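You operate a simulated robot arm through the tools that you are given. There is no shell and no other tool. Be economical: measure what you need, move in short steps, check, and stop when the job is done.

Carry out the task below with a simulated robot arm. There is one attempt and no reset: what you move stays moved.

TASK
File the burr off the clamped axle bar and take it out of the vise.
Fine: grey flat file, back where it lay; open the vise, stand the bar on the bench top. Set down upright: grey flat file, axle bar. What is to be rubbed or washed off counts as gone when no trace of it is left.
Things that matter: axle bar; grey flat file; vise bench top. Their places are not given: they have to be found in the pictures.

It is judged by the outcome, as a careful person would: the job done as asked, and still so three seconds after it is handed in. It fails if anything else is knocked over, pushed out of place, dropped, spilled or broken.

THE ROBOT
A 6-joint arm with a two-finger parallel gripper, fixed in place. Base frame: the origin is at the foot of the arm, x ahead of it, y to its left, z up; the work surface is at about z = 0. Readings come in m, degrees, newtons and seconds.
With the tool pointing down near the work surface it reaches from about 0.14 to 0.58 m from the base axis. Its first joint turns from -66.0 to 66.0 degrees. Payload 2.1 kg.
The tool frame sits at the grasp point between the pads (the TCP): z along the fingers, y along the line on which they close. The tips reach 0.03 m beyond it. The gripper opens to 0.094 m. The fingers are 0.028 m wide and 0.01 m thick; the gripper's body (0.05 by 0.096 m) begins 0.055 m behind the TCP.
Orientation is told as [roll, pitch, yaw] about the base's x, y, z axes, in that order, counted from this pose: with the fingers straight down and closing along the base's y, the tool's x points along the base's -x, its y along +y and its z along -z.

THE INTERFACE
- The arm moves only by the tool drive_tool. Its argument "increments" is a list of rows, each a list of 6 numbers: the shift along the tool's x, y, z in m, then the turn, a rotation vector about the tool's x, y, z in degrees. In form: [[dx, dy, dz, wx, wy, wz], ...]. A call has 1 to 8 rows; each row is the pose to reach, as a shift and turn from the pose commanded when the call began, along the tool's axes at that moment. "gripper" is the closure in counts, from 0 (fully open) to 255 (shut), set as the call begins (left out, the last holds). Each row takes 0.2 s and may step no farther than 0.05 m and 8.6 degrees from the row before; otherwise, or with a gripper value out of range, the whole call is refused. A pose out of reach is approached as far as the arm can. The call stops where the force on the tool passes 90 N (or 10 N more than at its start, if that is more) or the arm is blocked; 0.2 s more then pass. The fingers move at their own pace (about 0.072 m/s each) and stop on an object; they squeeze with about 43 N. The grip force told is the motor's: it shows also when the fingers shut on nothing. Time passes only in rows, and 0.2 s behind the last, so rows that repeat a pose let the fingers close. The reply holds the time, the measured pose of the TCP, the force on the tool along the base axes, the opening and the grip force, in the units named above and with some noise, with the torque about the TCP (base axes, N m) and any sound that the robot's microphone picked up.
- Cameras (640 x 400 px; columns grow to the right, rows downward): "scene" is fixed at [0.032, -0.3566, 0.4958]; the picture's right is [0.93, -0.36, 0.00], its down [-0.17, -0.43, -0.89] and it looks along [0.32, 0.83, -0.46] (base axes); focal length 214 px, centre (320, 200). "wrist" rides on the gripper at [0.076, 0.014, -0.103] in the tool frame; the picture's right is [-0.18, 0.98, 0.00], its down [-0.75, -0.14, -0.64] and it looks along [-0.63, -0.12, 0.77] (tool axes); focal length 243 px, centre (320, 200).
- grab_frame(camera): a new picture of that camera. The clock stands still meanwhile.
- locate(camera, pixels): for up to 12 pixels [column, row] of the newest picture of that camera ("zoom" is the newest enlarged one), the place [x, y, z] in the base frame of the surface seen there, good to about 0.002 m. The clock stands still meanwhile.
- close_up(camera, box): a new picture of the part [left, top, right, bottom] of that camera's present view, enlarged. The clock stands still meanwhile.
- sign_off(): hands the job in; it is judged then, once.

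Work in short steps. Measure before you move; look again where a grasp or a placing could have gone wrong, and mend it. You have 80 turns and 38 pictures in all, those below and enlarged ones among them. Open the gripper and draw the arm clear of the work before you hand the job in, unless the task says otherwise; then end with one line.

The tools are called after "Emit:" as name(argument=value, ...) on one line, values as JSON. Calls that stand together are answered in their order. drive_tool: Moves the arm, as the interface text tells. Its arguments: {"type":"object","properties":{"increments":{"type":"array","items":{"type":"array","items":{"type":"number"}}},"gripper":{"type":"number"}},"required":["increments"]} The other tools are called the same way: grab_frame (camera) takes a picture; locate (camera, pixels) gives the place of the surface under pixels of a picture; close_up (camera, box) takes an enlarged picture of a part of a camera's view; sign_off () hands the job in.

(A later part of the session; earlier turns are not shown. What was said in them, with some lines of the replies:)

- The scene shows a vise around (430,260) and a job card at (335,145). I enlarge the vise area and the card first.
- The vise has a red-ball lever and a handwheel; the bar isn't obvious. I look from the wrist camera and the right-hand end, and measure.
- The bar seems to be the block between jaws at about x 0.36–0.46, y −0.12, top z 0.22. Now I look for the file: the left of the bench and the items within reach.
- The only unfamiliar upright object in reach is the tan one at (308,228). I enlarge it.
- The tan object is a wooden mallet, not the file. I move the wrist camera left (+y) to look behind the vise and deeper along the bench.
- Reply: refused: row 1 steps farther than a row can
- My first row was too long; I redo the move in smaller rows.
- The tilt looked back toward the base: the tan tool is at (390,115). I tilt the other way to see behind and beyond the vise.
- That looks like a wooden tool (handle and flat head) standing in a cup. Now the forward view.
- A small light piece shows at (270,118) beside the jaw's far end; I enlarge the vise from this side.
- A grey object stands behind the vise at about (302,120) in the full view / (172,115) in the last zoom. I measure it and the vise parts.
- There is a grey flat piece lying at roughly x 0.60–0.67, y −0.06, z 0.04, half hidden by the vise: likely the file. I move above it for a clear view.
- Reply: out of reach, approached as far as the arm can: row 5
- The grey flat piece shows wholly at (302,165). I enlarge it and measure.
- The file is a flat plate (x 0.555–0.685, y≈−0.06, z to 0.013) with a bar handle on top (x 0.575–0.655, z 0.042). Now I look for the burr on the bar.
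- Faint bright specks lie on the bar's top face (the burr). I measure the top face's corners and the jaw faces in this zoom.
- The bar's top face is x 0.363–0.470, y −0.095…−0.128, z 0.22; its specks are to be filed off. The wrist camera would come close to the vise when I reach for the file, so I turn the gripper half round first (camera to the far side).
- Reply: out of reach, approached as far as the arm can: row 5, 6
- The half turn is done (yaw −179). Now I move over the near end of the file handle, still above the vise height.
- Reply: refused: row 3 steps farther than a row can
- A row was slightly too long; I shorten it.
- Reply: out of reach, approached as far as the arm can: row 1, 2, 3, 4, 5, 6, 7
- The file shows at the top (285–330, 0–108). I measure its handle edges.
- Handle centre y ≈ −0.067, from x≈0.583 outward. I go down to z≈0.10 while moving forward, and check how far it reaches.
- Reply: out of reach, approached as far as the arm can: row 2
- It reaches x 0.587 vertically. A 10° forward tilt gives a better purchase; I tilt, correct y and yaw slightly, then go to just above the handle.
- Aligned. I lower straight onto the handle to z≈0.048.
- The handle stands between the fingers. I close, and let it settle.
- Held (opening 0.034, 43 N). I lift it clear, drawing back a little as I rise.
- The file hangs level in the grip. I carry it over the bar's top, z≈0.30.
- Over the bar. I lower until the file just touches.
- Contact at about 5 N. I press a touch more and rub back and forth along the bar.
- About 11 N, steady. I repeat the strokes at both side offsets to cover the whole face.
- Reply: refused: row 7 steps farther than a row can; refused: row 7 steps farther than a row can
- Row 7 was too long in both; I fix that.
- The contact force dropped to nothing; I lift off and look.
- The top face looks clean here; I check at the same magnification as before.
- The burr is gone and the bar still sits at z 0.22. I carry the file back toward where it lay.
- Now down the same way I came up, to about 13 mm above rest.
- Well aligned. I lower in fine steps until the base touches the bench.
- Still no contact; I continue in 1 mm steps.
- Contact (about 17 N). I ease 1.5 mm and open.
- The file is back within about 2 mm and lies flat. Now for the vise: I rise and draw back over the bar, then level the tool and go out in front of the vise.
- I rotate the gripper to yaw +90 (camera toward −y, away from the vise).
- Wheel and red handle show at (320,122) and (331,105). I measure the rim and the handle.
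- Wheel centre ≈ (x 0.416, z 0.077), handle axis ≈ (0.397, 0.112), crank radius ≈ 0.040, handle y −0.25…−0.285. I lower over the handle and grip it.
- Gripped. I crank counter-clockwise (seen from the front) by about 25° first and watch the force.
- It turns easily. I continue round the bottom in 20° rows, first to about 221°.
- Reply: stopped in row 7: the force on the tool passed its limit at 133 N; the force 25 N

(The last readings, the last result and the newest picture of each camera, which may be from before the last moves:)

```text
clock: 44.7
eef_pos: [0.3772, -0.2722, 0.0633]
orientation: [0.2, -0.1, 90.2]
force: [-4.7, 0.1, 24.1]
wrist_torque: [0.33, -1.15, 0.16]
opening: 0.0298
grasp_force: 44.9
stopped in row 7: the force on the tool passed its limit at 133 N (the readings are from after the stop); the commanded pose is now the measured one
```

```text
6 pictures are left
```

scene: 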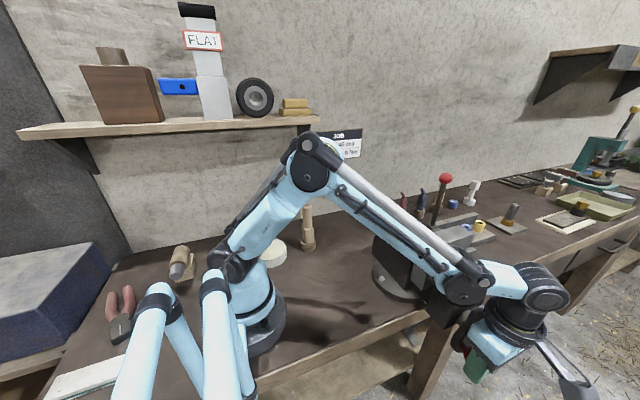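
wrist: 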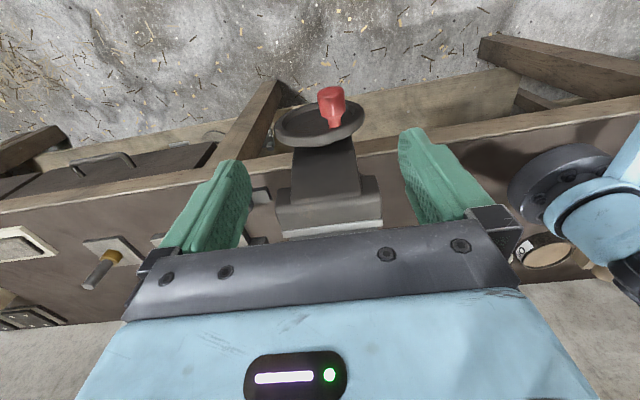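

The force limit tripped near 200°. I check what is touching: where the wrist and hand lie relative to vise and wheel.

Emit:
close_up(camera="scene", box=[400, 220, 600, 400])

Emit:
locate(camera="scene", pixels=[[465, 285], [490, 290], [430, 300], [425, 270], [460, 345], [475, 365], [500, 340], [520, 320], [440, 250]])

```text
2.22 times, centred on (500, 310) of scene
```

zoom: 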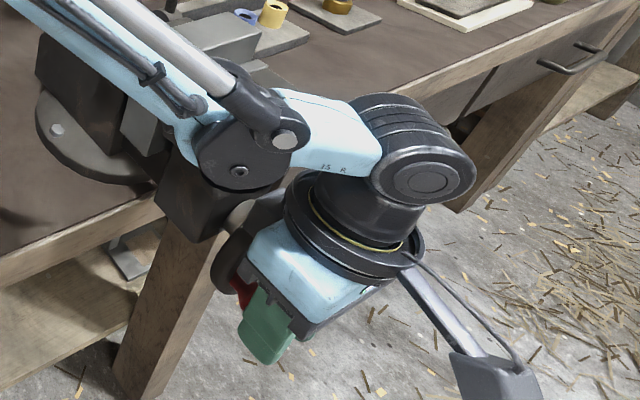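

```text
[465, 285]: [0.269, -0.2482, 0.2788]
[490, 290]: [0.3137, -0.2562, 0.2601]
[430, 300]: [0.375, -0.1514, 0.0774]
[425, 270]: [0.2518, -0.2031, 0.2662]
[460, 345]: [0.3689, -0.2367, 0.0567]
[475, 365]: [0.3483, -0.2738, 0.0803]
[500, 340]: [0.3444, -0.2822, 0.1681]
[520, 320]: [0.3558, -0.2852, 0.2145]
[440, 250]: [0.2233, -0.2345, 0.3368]
```

The wrist is clear, but the gripper body (bottom at z≈0.118) sits just at the wheel rim there — it likely landed on the rim. I check whether the jaw has already moved.

Emit:
locate(camera="zoom", pixels=[[235, 50], [250, 55], [262, 62], [270, 70], [280, 75], [290, 85], [220, 35], [300, 90]])

Emit:
drive_tool(increments=[[0, 0, -0.003, 0, 0, 0]])

```text
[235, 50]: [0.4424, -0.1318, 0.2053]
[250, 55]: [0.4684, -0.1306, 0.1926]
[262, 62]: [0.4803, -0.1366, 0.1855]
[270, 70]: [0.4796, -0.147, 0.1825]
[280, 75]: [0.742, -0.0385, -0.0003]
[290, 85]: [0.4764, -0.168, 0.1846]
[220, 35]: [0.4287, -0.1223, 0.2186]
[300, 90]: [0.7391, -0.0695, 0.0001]
```

```text
clock: 45.1
eef_pos: [0.3781, -0.2714, 0.0638]
orientation: [0.2, -0.1, 90.2]
force: [0.4, 0.6, -10.1]
wrist_torque: [0.02, 0.31, -0.55]
opening: 0.0296
grasp_force: 45.1
```

The bar and jaw have barely parted, so more turning is needed. I release, tilt the hand 20° so its body leans away from the wheel, shift out 6 mm and regrip.

Emit:
drive_tool(increments=[[0, 0, 0, 0, 0, 0], [0, 0, 0, 0, 0, 0], [0.002, 0, 0, 0, -7, 0], [0.004, 0, 0, 0, -14, 0], [0.006, 0, 0, 0, -20, 0]], gripper=100)

Emit:
drive_tool(increments=[[0, 0, 0, 0, 0, 0], [0, 0, 0, 0, 0, 0], [0, 0, 0, 0, 0, 0]], gripper=255)

```text
clock: 46.3
eef_pos: [0.3781, -0.2766, 0.0646]
orientation: [0.2, -20.2, 90.2]
force: [-0.8, -0.3, -0.3]
wrist_torque: [-0.01, -0.03, -0.03]
opening: 0.057
grasp_force: 0.0
```

```text
clock: 47.1
eef_pos: [0.3775, -0.2777, 0.0647]
orientation: [0.4, -20.2, 90.1]
force: [-6.9, 1.7, -1.1]
wrist_torque: [0.84, 0.01, -0.3]
opening: 0.0294
grasp_force: 45.0
```

Regripped. I go on slowly in 10° rows past 200°.

Emit:
drive_tool(increments=[[0.0022, -0.0027, 0.0061, 0, 0, 0], [0.0042, -0.0066, 0.0117, 0, 0, 0], [0.006, -0.0114, 0.0165, 0, 0, 0], [0.0075, -0.017, 0.0205, 0, 0, 0], [0.0086, -0.0233, 0.0235, 0, 0, 0], [0.0093, -0.0301, 0.0255, 0, 0, 0], [0.0096, -0.0371, 0.0263, 0, 0, 0]])

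```text
clock: 48.7
eef_pos: [0.4142, -0.2793, 0.0364]
orientation: [0.4, -19.9, 90.0]
force: [-18.7, -12.1, -7.7]
wrist_torque: [0.0, -0.4, -0.24]
opening: 0.0292
grasp_force: 45.1
```

Past the bottom smoothly. I carry on up the right side.

Emit:
drive_tool(increments=[[-0.0003, -0.0105, -0.0009, 0, 0, 0], [-0.0016, -0.0204, -0.0044, 0, 0, 0], [-0.0037, -0.029, -0.0102, 0, 0, 0], [-0.0065, -0.0357, -0.0179, 0, 0, 0], [-0.0098, -0.0401, -0.027, 0, 0, 0], [-0.0134, -0.0419, -0.0367, 0, 0, 0], [-0.017, -0.0409, -0.0466, 0, 0, 0], [-0.0203, -0.0372, -0.0559, 0, 0, 0]])

```text
clock: 50.5
eef_pos: [0.4514, -0.2782, 0.0967]
orientation: [0.5, -20.2, 90.0]
force: [0.3, -0.1, -0.8]
wrist_torque: [0.0, -0.02, -0.02]
opening: 0.0
grasp_force: 33.1
```

The grip slipped off (opening 0). I look.

Emit:
drive_tool(increments=[[0.02, 0, -0.04, 0, 0, 0], [0.03, 0.01, -0.085, 0, 0, 0], [0.03, 0.02, -0.13, 0, 0, 0]], gripper=0)

Emit:
grab_frame(camera="wrist")

```text
clock: 51.3
eef_pos: [0.4028, -0.321, 0.1914]
orientation: [0.3, -20.1, 90.2]
force: [-0.1, -0.5, -0.3]
wrist_torque: [0.02, -0.01, -0.02]
opening: 0.0941
grasp_force: 0.1
out of reach, approached as far as the arm can: row 2, 3
```

```text
4 pictures are left
```

wrist: 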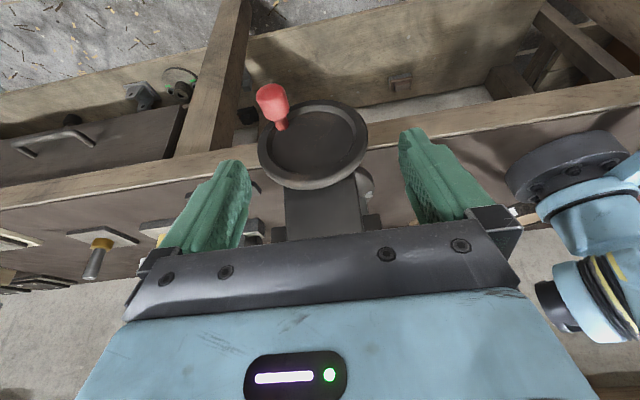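

The handle is now at (275,103), on the +x side. I measure it, the wheel and the jaw front.

Emit:
locate(camera="wrist", pixels=[[272, 95], [268, 105], [283, 100], [280, 122], [275, 88], [262, 145], [366, 140], [315, 186], [300, 104], [320, 200], [285, 225], [365, 225]])

```text
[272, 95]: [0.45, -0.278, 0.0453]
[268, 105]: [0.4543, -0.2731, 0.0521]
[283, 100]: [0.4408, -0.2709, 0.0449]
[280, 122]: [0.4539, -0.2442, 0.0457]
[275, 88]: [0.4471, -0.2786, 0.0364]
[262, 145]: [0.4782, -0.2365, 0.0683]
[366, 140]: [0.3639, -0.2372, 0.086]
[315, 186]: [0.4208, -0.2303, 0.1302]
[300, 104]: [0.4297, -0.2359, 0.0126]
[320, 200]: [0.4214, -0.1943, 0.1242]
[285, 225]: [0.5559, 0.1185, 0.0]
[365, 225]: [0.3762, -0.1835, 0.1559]
```

The wheel has come out by about 6–7 mm, so the vise has opened a little after ~200°; the handle axis is now ≈ (0.447, z 0.045). I regrip deeper on the handle to open it some more.

Emit:
drive_tool(increments=[[0.0131, -0.03, 0.03, 0, 0, 0], [0.0131, -0.044, 0.07, 0, 0, 0], [0.0131, -0.044, 0.11, 0, 0, 0], [0.0131, -0.044, 0.14, 0, 0, 0], [0.0131, -0.044, 0.1559, 0, 0, 0]])

Emit:
drive_tool(increments=[[0, 0, 0, 0, 0, 0], [0, 0, 0, 0, 0, 0], [0, 0, 0, 0, 0, 0], [0, 0, 0, 0, 0, 0], [0, 0, 0, 0, 0, 0]], gripper=255)

```text
clock: 52.5
eef_pos: [0.4456, -0.279, 0.0387]
orientation: [0.3, -20.1, 90.3]
force: [-0.3, -0.8, 0.6]
wrist_torque: [-0.02, 0.03, 0.04]
opening: 0.0941
grasp_force: 0.1
out of reach, approached as far as the arm can: row 2
```

```text
clock: 53.7
eef_pos: [0.4473, -0.2784, 0.0388]
orientation: [0.0, -20.0, 90.3]
force: [16.8, 6.5, -19.9]
wrist_torque: [-0.59, -0.02, -0.56]
opening: 0.0295
grasp_force: 45.4
```

Gripped again. I turn in 10° rows, checking after three.

Emit:
drive_tool(increments=[[-0.0019, -0.0048, -0.0052, 0, 0, 0], [-0.004, -0.0085, -0.0111, 0, 0, 0], [-0.0064, -0.0112, -0.0175, 0, 0, 0]])

```text
clock: 54.5
eef_pos: [0.4586, -0.28, 0.0571]
orientation: [0.2, -20.0, 90.2]
force: [12.7, 2.0, -23.1]
wrist_torque: [0.47, -0.65, -0.26]
opening: 0.029
grasp_force: 44.5
```

It follows. I continue over the right side toward the top.

Emit:
drive_tool(increments=[[-0.0025, -0.0014, -0.0068, 0, 0, 0], [-0.005, -0.0015, -0.0136, 0, 0, 0], [-0.0075, -0.0004, -0.0205, 0, 0, 0], [-0.0098, 0.002, -0.027, 0, 0, 0]])

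```text
clock: 55.5
eef_pos: [0.4649, -0.2809, 0.087]
orientation: [-1.8, -19.3, 90.6]
force: [81.2, -18.2, 3.1]
wrist_torque: [-0.23, -1.3, -0.82]
opening: 0.0287
grasp_force: 45.0
```

Side force of 81 N: the pads have slid up relative to the handle. I open, lower 12 mm and regrip.

Emit:
drive_tool(increments=[[0, 0, 0, 0, 0, 0], [0, 0, 0, 0, 0, 0], [0.0041, -0.003, 0.0113, 0, 0, 0], [0.0041, -0.003, 0.0113, 0, 0, 0]], gripper=100)

Emit:
drive_tool(increments=[[0, 0, 0, 0, 0, 0], [0, 0, 0, 0, 0, 0], [0, 0, 0, 0, 0, 0]], gripper=255)

```text
clock: 56.5
eef_pos: [0.4589, -0.2802, 0.0746]
orientation: [0.2, -20.1, 90.2]
force: [-0.6, -1.1, 0.2]
wrist_torque: [-0.03, 0.0, 0.01]
opening: 0.0573
grasp_force: 0.1
```

```text
clock: 57.3
eef_pos: [0.4644, -0.2783, 0.0752]
orientation: [-1.0, -19.7, 90.5]
force: [61.9, -10.5, 2.9]
wrist_torque: [0.28, -0.17, -0.49]
opening: 0.0289
grasp_force: 45.2
```

The handle sits further out: true centre ≈ (0.421, 0.0775), radius ≈ 0.043. I re-centre and carry on along the corrected arc.

Emit:
drive_tool(increments=[[0, -0.006, 0, 0, 0, 0], [-0.0026, -0.0053, -0.0071, 0, 0, 0], [-0.005, -0.0034, -0.0138, 0, 0, 0], [-0.0074, -0.0002, -0.0202, 0, 0, 0], [-0.0094, 0.0041, -0.0259, 0, 0, 0]])

```text
clock: 58.5
eef_pos: [0.4598, -0.2792, 0.104]
orientation: [-1.0, -19.8, 90.4]
force: [58.0, -13.4, 23.8]
wrist_torque: [0.08, -0.95, -0.72]
opening: 0.0293
grasp_force: 44.2
```

It turns, only radial error remains. I correct the centre again and go on over the top.

Emit:
drive_tool(increments=[[-0.001, -0.0045, -0.0028, 0, 0, 0], [-0.0032, -0.0005, -0.0088, 0, 0, 0], [-0.005, 0.0053, -0.0136, 0, 0, 0], [-0.0063, 0.012, -0.0174, 0, 0, 0], [-0.0073, 0.0192, -0.02, 0, 0, 0], [-0.0078, 0.0268, -0.0214, 0, 0, 0], [-0.0078, 0.0346, -0.0215, 0, 0, 0]])

```text
clock: 60.1
eef_pos: [0.4212, -0.2802, 0.1241]
orientation: [0.0, -20.0, 90.1]
force: [12.7, -9.0, 6.0]
wrist_torque: [0.28, -0.65, -0.81]
opening: 0.0294
grasp_force: 45.1
```

Nearly a full turn made. I open and rise straight up off the handle, level the tool, and move back inwards.

Emit:
drive_tool(increments=[[0, 0, 0, 0, 0, 0], [0, 0, 0, 0, 0, 0], [0, 0, 0, 0, 0, 0], [-0.0137, 0, -0.0376, 0, 0, 0], [-0.0274, 0, -0.0752, 0, 0, 0], [-0.0411, 0, -0.1128, 0, 0, 0], [-0.0547, 0.005, -0.1504, 0, 6, 0], [-0.0616, 0.005, -0.1692, 0, 12, 0]], gripper=0)

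Emit:
drive_tool(increments=[[0, 0, 0, 0, 8, 0], [0, 0, 0, 0, 8, 0]])

Emit:
close_up(camera="scene", box=[360, 210, 520, 350])

```text
clock: 61.9
eef_pos: [0.4039, -0.2702, 0.2931]
orientation: [0.2, -8.0, 90.2]
force: [-0.3, -0.6, 0.0]
wrist_torque: [0.01, 0.0, 0.0]
opening: 0.0941
grasp_force: 0.0
out of reach, approached as far as the arm can: row 7, 8
```

```text
clock: 62.5
eef_pos: [0.4028, -0.2698, 0.2929]
orientation: [0.2, 0.0, 90.2]
force: [-0.8, -0.6, 0.3]
wrist_torque: [0.0, -0.02, 0.0]
opening: 0.094
grasp_force: 0.1
```

```text
2.86 times, centred on (440, 280) of scene
```

zoom: 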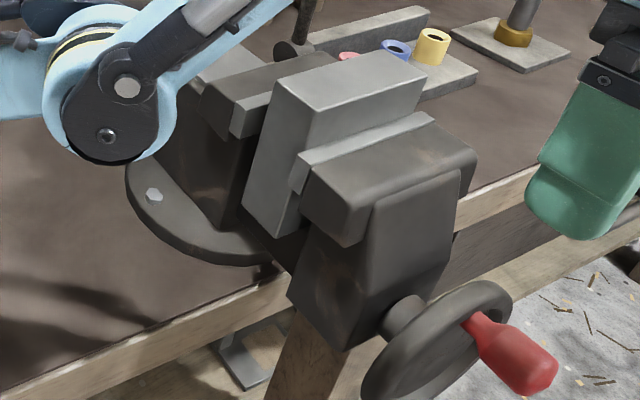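

The bar still stands; I measure bar corners and both jaw plates.

Emit:
locate(camera="zoom", pixels=[[280, 82], [313, 108], [418, 80], [385, 55], [345, 85], [360, 120], [308, 152], [428, 118], [300, 175], [290, 215], [250, 115], [240, 130]])

```text
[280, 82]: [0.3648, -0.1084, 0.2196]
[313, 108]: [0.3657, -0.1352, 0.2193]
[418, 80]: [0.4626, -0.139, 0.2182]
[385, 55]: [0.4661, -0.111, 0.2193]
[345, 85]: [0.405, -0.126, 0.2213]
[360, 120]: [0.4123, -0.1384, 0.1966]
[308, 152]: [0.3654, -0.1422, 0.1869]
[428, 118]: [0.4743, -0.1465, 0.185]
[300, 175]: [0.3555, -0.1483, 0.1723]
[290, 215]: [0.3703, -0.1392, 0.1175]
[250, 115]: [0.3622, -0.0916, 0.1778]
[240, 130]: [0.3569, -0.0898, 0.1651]
```

The jaws are now ~0.049 apart (y −0.090 to −0.140) with the bar, y ≈ −0.106…−0.138, free and standing. I turn the gripper to yaw 0 to grasp it across its thickness.

Emit:
drive_tool(increments=[[0, 0, 0, 0, 0, 8.2], [0, 0, 0, 0, 0, 16.4], [0, 0, 0, 0, 0, 24.6], [0, 0, 0, 0, 0, 32.8], [0, 0, 0, 0, 0, 41], [0, 0, 0, 0, 0, 49.2], [0, 0, 0, 0, 0, 57.4], [0, 0, 0, 0, 0, 65.6]])

Emit:
drive_tool(increments=[[0, 0, 0, 0, 0, 8.2], [0, 0, 0, 0, 0, 16.4], [0, 0, 0, 0, 0, 24.6]])

Emit:
drive_tool(increments=[[-0.004, 0.049, 0, 0, 0, 0], [-0.008, 0.098, 0, 0, 0, 0], [-0.012, 0.147, 0, 0, 0, 0]])

```text
clock: 64.3
eef_pos: [0.4021, -0.2692, 0.2936]
orientation: [0.2, 0.2, 24.5]
force: [0.2, -1.2, 0.1]
wrist_torque: [0.0, 0.03, 0.03]
opening: 0.0941
grasp_force: 0.1
```

```text
clock: 65.1
eef_pos: [0.4022, -0.2699, 0.294]
orientation: [0.2, 0.2, 0.0]
force: [0.9, 0.1, 0.3]
wrist_torque: [0.01, -0.04, 0.03]
opening: 0.0939
grasp_force: 0.1
```

```text
clock: 65.9
eef_pos: [0.439, -0.1288, 0.3022]
orientation: [0.0, 0.5, 0.0]
force: [-0.4, 0.4, -0.3]
wrist_torque: [-0.06, -0.01, -0.02]
opening: 0.0941
grasp_force: 0.1
out of reach, approached as far as the arm can: row 2, 3
```

I'm at (0.439, −0.129, 0.302); I correct to (0.416, −0.122) before lowering.

Emit:
drive_tool(increments=[[0.023, 0.0065, 0.005, 0, 0, 0], [0.023, 0.0065, 0.035, 0, 0, 0]])

Emit:
grab_frame(camera="wrist")

```text
clock: 66.5
eef_pos: [0.4459, -0.1305, 0.2632]
orientation: [0.1, 0.3, 0.1]
force: [-1.1, 0.0, 1.0]
wrist_torque: [-0.01, -0.01, -0.02]
opening: 0.0937
grasp_force: 0.0
out of reach, approached as far as the arm can: row 1, 2
```

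```text
2 pictures are left
```

wrist: 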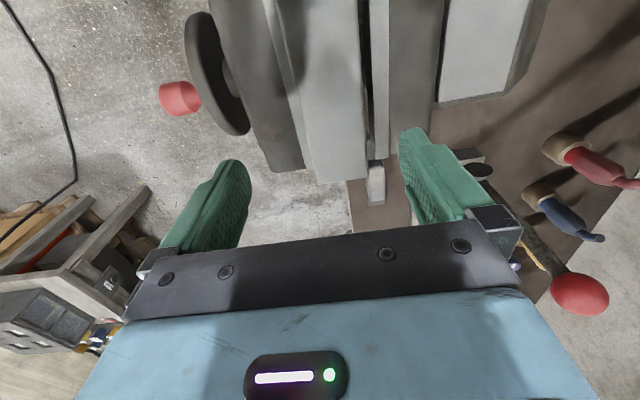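

The x drifted outward while a limit was reported. I test a plain move inward (base −x) at this height.

Emit:
drive_tool(increments=[[0.015, 0, -0.01, 0, 0, 0], [0.03, 0.005, -0.01, 0, 0, 0]])

```text
clock: 67.1
eef_pos: [0.4435, -0.1356, 0.2743]
orientation: [0.0, 0.3, 0.2]
force: [-0.3, -0.7, -0.2]
wrist_torque: [0.01, 0.02, 0.03]
opening: 0.0936
grasp_force: 0.1
out of reach, approached as far as the arm can: row 1, 2
```

Inward motion is blocked by some joint limit. I try rising while moving in.

Emit:
drive_tool(increments=[[0.01, 0, -0.03, 0, 0, 0], [0.03, 0, -0.06, 0, 0, 0], [0.06, 0, -0.08, 0, 0, 0]])

```text
clock: 67.9
eef_pos: [0.4027, -0.1422, 0.3685]
orientation: [0.1, 0.2, 0.1]
force: [0.3, -0.4, 0.3]
wrist_torque: [-0.02, 0.05, -0.01]
opening: 0.094
grasp_force: 0.1
out of reach, approached as far as the arm can: row 1, 2, 3
```

This behaves like the last joint being at its end (wrist branch flipped), so yaw 0 is at the limit while yaw 180 has room. I turn the gripper the other way to yaw 180 here at safe height.

Emit:
drive_tool(increments=[[0, 0, 0, 0, 0, -8.18], [0, 0, 0, 0, 0, -16.36], [0, 0, 0, 0, 0, -24.54], [0, 0, 0, 0, 0, -32.72], [0, 0, 0, 0, 0, -40.9], [0, 0, 0, 0, 0, -49.1], [0, 0, 0, 0, 0, -57.3], [0, 0, 0, 0, 0, -65.45]])

Emit:
drive_tool(increments=[[0, 0, 0, 0, 0, -8.18], [0, 0, 0, 0, 0, -16.36], [0, 0, 0, 0, 0, -24.54], [0, 0, 0, 0, 0, -32.72], [0, 0, 0, 0, 0, -40.9], [0, 0, 0, 0, 0, -49.1], [0, 0, 0, 0, 0, -57.3], [0, 0, 0, 0, 0, -65.45]])

Emit:
drive_tool(increments=[[0, 0, 0, 0, 0, -8.18], [0, 0, 0, 0, 0, -16.36], [0, 0, 0, 0, 0, -24.54], [0, 0, 0, 0, 0, -32.72], [0, 0, 0, 0, 0, -40.9], [0, 0, 0, 0, 0, -49.1]])

```text
clock: 69.7
eef_pos: [0.403, -0.1424, 0.3682]
orientation: [0.4, 0.0, 65.7]
force: [0.3, 0.1, 0.2]
wrist_torque: [0.03, 0.04, 0.06]
opening: 0.0941
grasp_force: 0.0
```

```text
clock: 71.5
eef_pos: [0.4027, -0.1426, 0.3679]
orientation: [0.1, -0.3, 131.0]
force: [0.7, 0.1, 0.3]
wrist_torque: [-0.02, 0.04, 0.04]
opening: 0.0938
grasp_force: 0.1
```

```text
clock: 72.9
eef_pos: [0.4236, 0.0197, 0.3756]
orientation: [1.8, 0.0, 176.1]
force: [-0.2, 0.4, 0.6]
wrist_torque: [0.0, -0.02, -0.02]
opening: 0.0943
grasp_force: 0.2
out of reach, approached as far as the arm can: row 3, 4, 5, 6
```

The turn hit the other end (yaw − base angle ≈ 173°) and swung to y 0.02. I draw the arm in toward the start position, turning back some, to get it into an ordinary posture.

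Emit:
drive_tool(increments=[[-0.03, 0, 0, 0, 0, 8], [-0.06, 0, 0, 0, 0, 16], [-0.09, 0, 0, 0, 0, 24], [-0.12, 0, 0, 0, 0, 32], [-0.14, 0, 0, 0, 0, 40], [-0.15, 0, 0, 0, 0, 48], [-0.15, 0, 0, 0, 0, 56], [-0.15, 0, 0, 0, 0, 64]])

Emit:
drive_tool(increments=[[0, 0, 0, 0, 0, 8], [0, 0, 0, 0, 0, 16], [0, 0, 0, 0, 0, 24], [0, 0, 0, 0, 0, 32], [0, 0, 0, 0, 0, 40], [0, 0, 0, 0, 0, 48], [0, 0, 0, 0, 0, 56], [0, 0, 0, 0, 0, 64]])

Emit:
drive_tool(increments=[[0, 0, 0, 0, 0, 8], [0, 0, 0, 0, 0, 16], [0, 0, 0, 0, 0, 24], [0, 0, 0, 0, 0, 32], [0, 0, 0, 0, 0, 40], [0, 0, 0, 0, 0, 48]])

```text
clock: 74.7
eef_pos: [0.2748, 0.0314, 0.3752]
orientation: [0.7, 1.7, 111.9]
force: [-0.3, 0.3, 0.0]
wrist_torque: [0.02, 0.01, 0.0]
opening: 0.0943
grasp_force: 0.1
out of reach, approached as far as the arm can: row 1, 2, 3
```

```text
clock: 76.5
eef_pos: [0.2742, 0.0312, 0.3756]
orientation: [-1.1, 1.4, 47.9]
force: [0.8, 0.1, -0.4]
wrist_torque: [0.01, 0.04, 0.0]
opening: 0.0941
grasp_force: 0.3
```

```text
clock: 77.9
eef_pos: [0.274, 0.0307, 0.375]
orientation: [-1.8, 0.1, -0.1]
force: [-0.4, 0.7, 0.3]
wrist_torque: [-0.01, 0.05, 0.0]
opening: 0.0941
grasp_force: 0.1
```

At yaw 0 and normal posture again. I straighten the 1.8° roll and head for above the bar.

Emit:
drive_tool(increments=[[-0.028, -0.031, 0.009, -1.8, 0, 0], [-0.057, -0.061, 0.018, -1.8, 0, 0], [-0.085, -0.092, 0.027, -1.8, 0, 0], [-0.114, -0.122, 0.036, -1.8, 0, 0], [-0.142, -0.153, 0.045, -1.8, 0, 0]])

```text
clock: 79.1
eef_pos: [0.4158, -0.1237, 0.3335]
orientation: [0.1, 0.1, 0.1]
force: [-1.2, 0.8, 0.2]
wrist_torque: [0.0, 0.0, 0.0]
opening: 0.094
grasp_force: 0.0
```

Reached exactly. I lower over the bar to z≈0.222 (tips just above the jaw tops at 0.187).

Emit:
drive_tool(increments=[[0, 0.001, 0.045, 0, 0, 0], [0, 0.001, 0.085, 0, 0, 0], [0, 0.001, 0.111, 0, 0, 0]])

Emit:
drive_tool(increments=[[0, 0, 0, 0, 0, 0], [0, 0, 0, 0, 0, 0], [0, 0, 0, 0, 0, 0], [0, 0, 0, 0, 0, 0]], gripper=255)

```text
clock: 79.9
eef_pos: [0.4154, -0.1214, 0.2232]
orientation: [-0.1, 0.1, 0.1]
force: [0.2, -0.6, -0.5]
wrist_torque: [-0.01, -0.02, 0.04]
opening: 0.0943
grasp_force: 0.0
```

```text
clock: 80.9
eef_pos: [0.4163, -0.1193, 0.2246]
orientation: [0.4, 0.1, 0.2]
force: [1.0, 28.5, 31.1]
wrist_torque: [-0.54, 0.43, -0.38]
opening: 0.0377
grasp_force: 43.6
```

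Gripped (opening 0.038). I lift slowly and watch the load.

Emit:
drive_tool(increments=[[0, 0.003, -0.006, 0, 0, 0], [0, 0.003, -0.02, 0, 0, 0], [0, 0.003, -0.04, 0, 0, 0]])

```text
clock: 81.7
eef_pos: [0.4162, -0.1198, 0.2645]
orientation: [0.0, 0.0, 0.0]
force: [0.2, 7.9, -9.9]
wrist_torque: [0.67, 0.09, 0.21]
opening: 0.0379
grasp_force: 42.5
```

The bar comes (about 1 kg). I lift it out fully.

Emit:
drive_tool(increments=[[0, 0, -0.03, 0, 0, 0], [0, 0, -0.06, 0, 0, 0], [0, 0, -0.085, 0, 0, 0]])

Emit:
close_up(camera="scene", box=[340, 90, 560, 330])

```text
clock: 82.5
eef_pos: [0.4151, -0.1184, 0.3496]
orientation: [-0.1, 0.1, 0.0]
force: [0.2, 0.1, -7.9]
wrist_torque: [0.02, 0.05, 0.05]
opening: 0.0378
grasp_force: 42.9
```

```text
1.67 times, centred on (450, 210) of scene
```

zoom: 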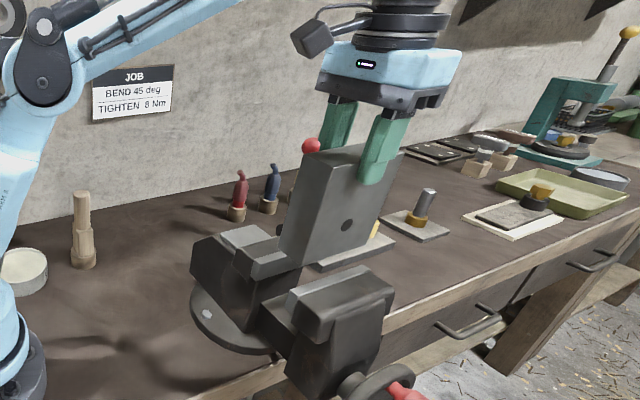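

The bar hangs upright. I measure its bottom, the vise's extents, and the free bench spot.

Emit:
locate(camera="zoom", pixels=[[303, 262], [360, 240], [286, 250], [308, 165], [345, 225], [195, 290], [195, 240], [240, 230], [150, 240], [170, 215], [130, 280], [160, 320]])

```text
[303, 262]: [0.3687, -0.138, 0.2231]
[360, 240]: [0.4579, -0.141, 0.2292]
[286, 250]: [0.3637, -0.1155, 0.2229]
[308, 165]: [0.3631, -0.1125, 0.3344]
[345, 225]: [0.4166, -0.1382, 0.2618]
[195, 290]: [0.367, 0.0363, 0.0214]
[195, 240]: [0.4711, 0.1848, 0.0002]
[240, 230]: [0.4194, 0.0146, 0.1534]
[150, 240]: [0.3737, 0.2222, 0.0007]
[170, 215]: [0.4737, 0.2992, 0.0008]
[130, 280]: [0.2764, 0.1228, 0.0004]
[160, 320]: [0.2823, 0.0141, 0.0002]
```

The bar's bottom is 0.128 below the TCP. I carry it over the vise to the clear bench at (0.38, 0.165).

Emit:
drive_tool(increments=[[0.006, 0.047, 0, 0, 0, 0], [0.012, 0.094, 0, 0, 0, 0], [0.018, 0.141, 0, 0, 0, 0], [0.024, 0.188, 0, 0, 0, 0], [0.03, 0.235, 0, 0, 0, 0], [0.035, 0.283, 0, 0, 0, 0]])

Emit:
drive_tool(increments=[[0, 0, 0.05, 0, 0, 0], [0, 0, 0.1, 0, 0, 0], [0, 0, 0.15, 0, 0, 0], [0, 0, 0.19, 0, 0, 0], [0, 0, 0.21, 0, 0, 0]])

```text
clock: 83.9
eef_pos: [0.3795, 0.1646, 0.3478]
orientation: [-0.1, 0.1, 0.0]
force: [-0.5, -0.4, -7.2]
wrist_torque: [0.0, -0.01, -0.02]
opening: 0.0378
grasp_force: 43.0
```

```text
clock: 85.1
eef_pos: [0.3809, 0.1644, 0.1364]
orientation: [0.0, 0.1, 0.2]
force: [0.1, -0.4, -8.0]
wrist_torque: [-0.01, 0.06, 0.01]
opening: 0.0381
grasp_force: 43.1
```

Now the last millimetres, gently until the bench takes the load.

Emit:
drive_tool(increments=[[0, 0, 0.004, 0, 0, 0], [0, 0, 0.006, 0, 0, 0], [0, 0, 0.008, 0, 0, 0]])

```text
clock: 85.9
eef_pos: [0.3797, 0.164, 0.1316]
orientation: [0.1, 0.1, 0.0]
force: [-5.9, -0.2, 53.7]
wrist_torque: [-0.16, -0.5, -0.03]
opening: 0.0379
grasp_force: 43.4
```

Firm contact. I ease up 3 mm, open, and rise away.

Emit:
drive_tool(increments=[[0, 0, -0.0025, 0, 0, 0]])

Emit:
drive_tool(increments=[[0, 0, 0, 0, 0, 0], [0, 0, 0, 0, 0, 0], [0, 0, 0, 0, 0, 0], [0, 0, 0, 0, 0, 0], [0, 0, -0.03, 0, 0, 0], [0, 0, -0.07, 0, 0, 0], [0, 0, -0.12, 0, 0, 0], [0, 0, -0.17, 0, 0, 0]], gripper=0)

Emit:
drive_tool(increments=[[0.03, -0.03, -0.01, 0, 0, 0], [0.07, -0.06, -0.03, 0, 0, 0], [0.11, -0.08, -0.05, 0, 0, 0]])

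Emit:
grab_frame(camera="scene")

```text
clock: 86.3
eef_pos: [0.3809, 0.1642, 0.1332]
orientation: [0.0, 0.1, 0.0]
force: [-1.0, 1.4, 10.1]
wrist_torque: [-0.17, 0.34, 0.01]
opening: 0.0378
grasp_force: 43.0
```

```text
clock: 88.1
eef_pos: [0.3825, 0.1629, 0.3034]
orientation: [-0.1, 0.1, 0.1]
force: [-0.5, -1.1, 0.2]
wrist_torque: [0.01, 0.01, -0.02]
opening: 0.0941
grasp_force: 0.0
```

```text
refused: row 2 steps farther than a row can; nothing moved
```

```text
0 pictures are left
```

scene: 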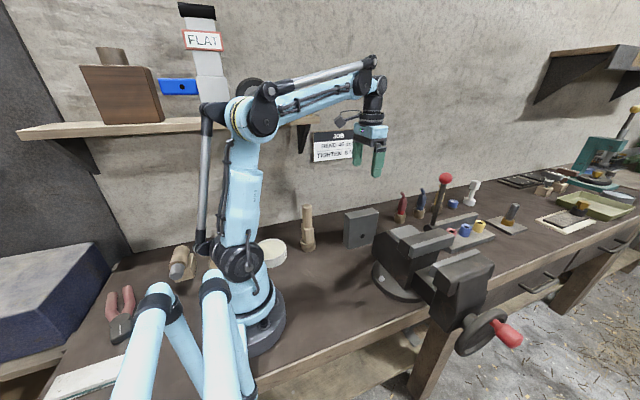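

The bar stands on the bench at (360,228), the vise is open, and nothing else has moved. I confirm the bar's attitude and draw the arm back.

Emit:
locate(camera="scene", pixels=[[348, 217], [372, 212], [349, 245], [374, 240], [360, 211]])

Emit:
drive_tool(increments=[[0.03, -0.02, -0.02, 0, 0, 0], [0.06, -0.04, -0.04, 0, 0, 0], [0.09, -0.06, -0.06, 0, 0, 0], [0.11, -0.09, -0.07, 0, 0, 0]])

```text
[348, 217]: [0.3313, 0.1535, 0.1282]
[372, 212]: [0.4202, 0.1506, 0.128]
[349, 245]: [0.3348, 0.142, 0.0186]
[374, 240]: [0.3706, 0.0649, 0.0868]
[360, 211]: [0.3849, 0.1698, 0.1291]
```

```text
clock: 89.1
eef_pos: [0.2707, 0.0733, 0.3734]
orientation: [-0.1, 0.1, 0.1]
force: [-0.4, -0.3, -0.3]
wrist_torque: [0.03, -0.01, -0.01]
opening: 0.0939
grasp_force: 0.1
```

Top is level at z 0.128–0.129; I double-check the front face for lean using the same picture.

Emit:
locate(camera="scene", pixels=[[355, 222], [355, 230], [355, 238], [355, 243], [368, 220], [368, 230], [368, 238]])

```text
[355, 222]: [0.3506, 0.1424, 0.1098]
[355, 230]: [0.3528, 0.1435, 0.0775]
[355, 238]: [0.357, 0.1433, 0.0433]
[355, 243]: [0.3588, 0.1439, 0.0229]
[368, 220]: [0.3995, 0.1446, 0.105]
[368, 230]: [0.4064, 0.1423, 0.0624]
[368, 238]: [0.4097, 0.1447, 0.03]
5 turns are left
```

The face is vertical (y 0.143 from top to bottom), so the bar stands upright. The arm is clear and the gripper open, so I hand it in.

Emit:
sign_off()

```text
The job is handed in.
```

The burr is filed off the axle bar's top face, with no specks left in the close-ups I took after filing. The file lies within about 2 mm of where it was, the vise is open, and the bar stands upright on the bench top.
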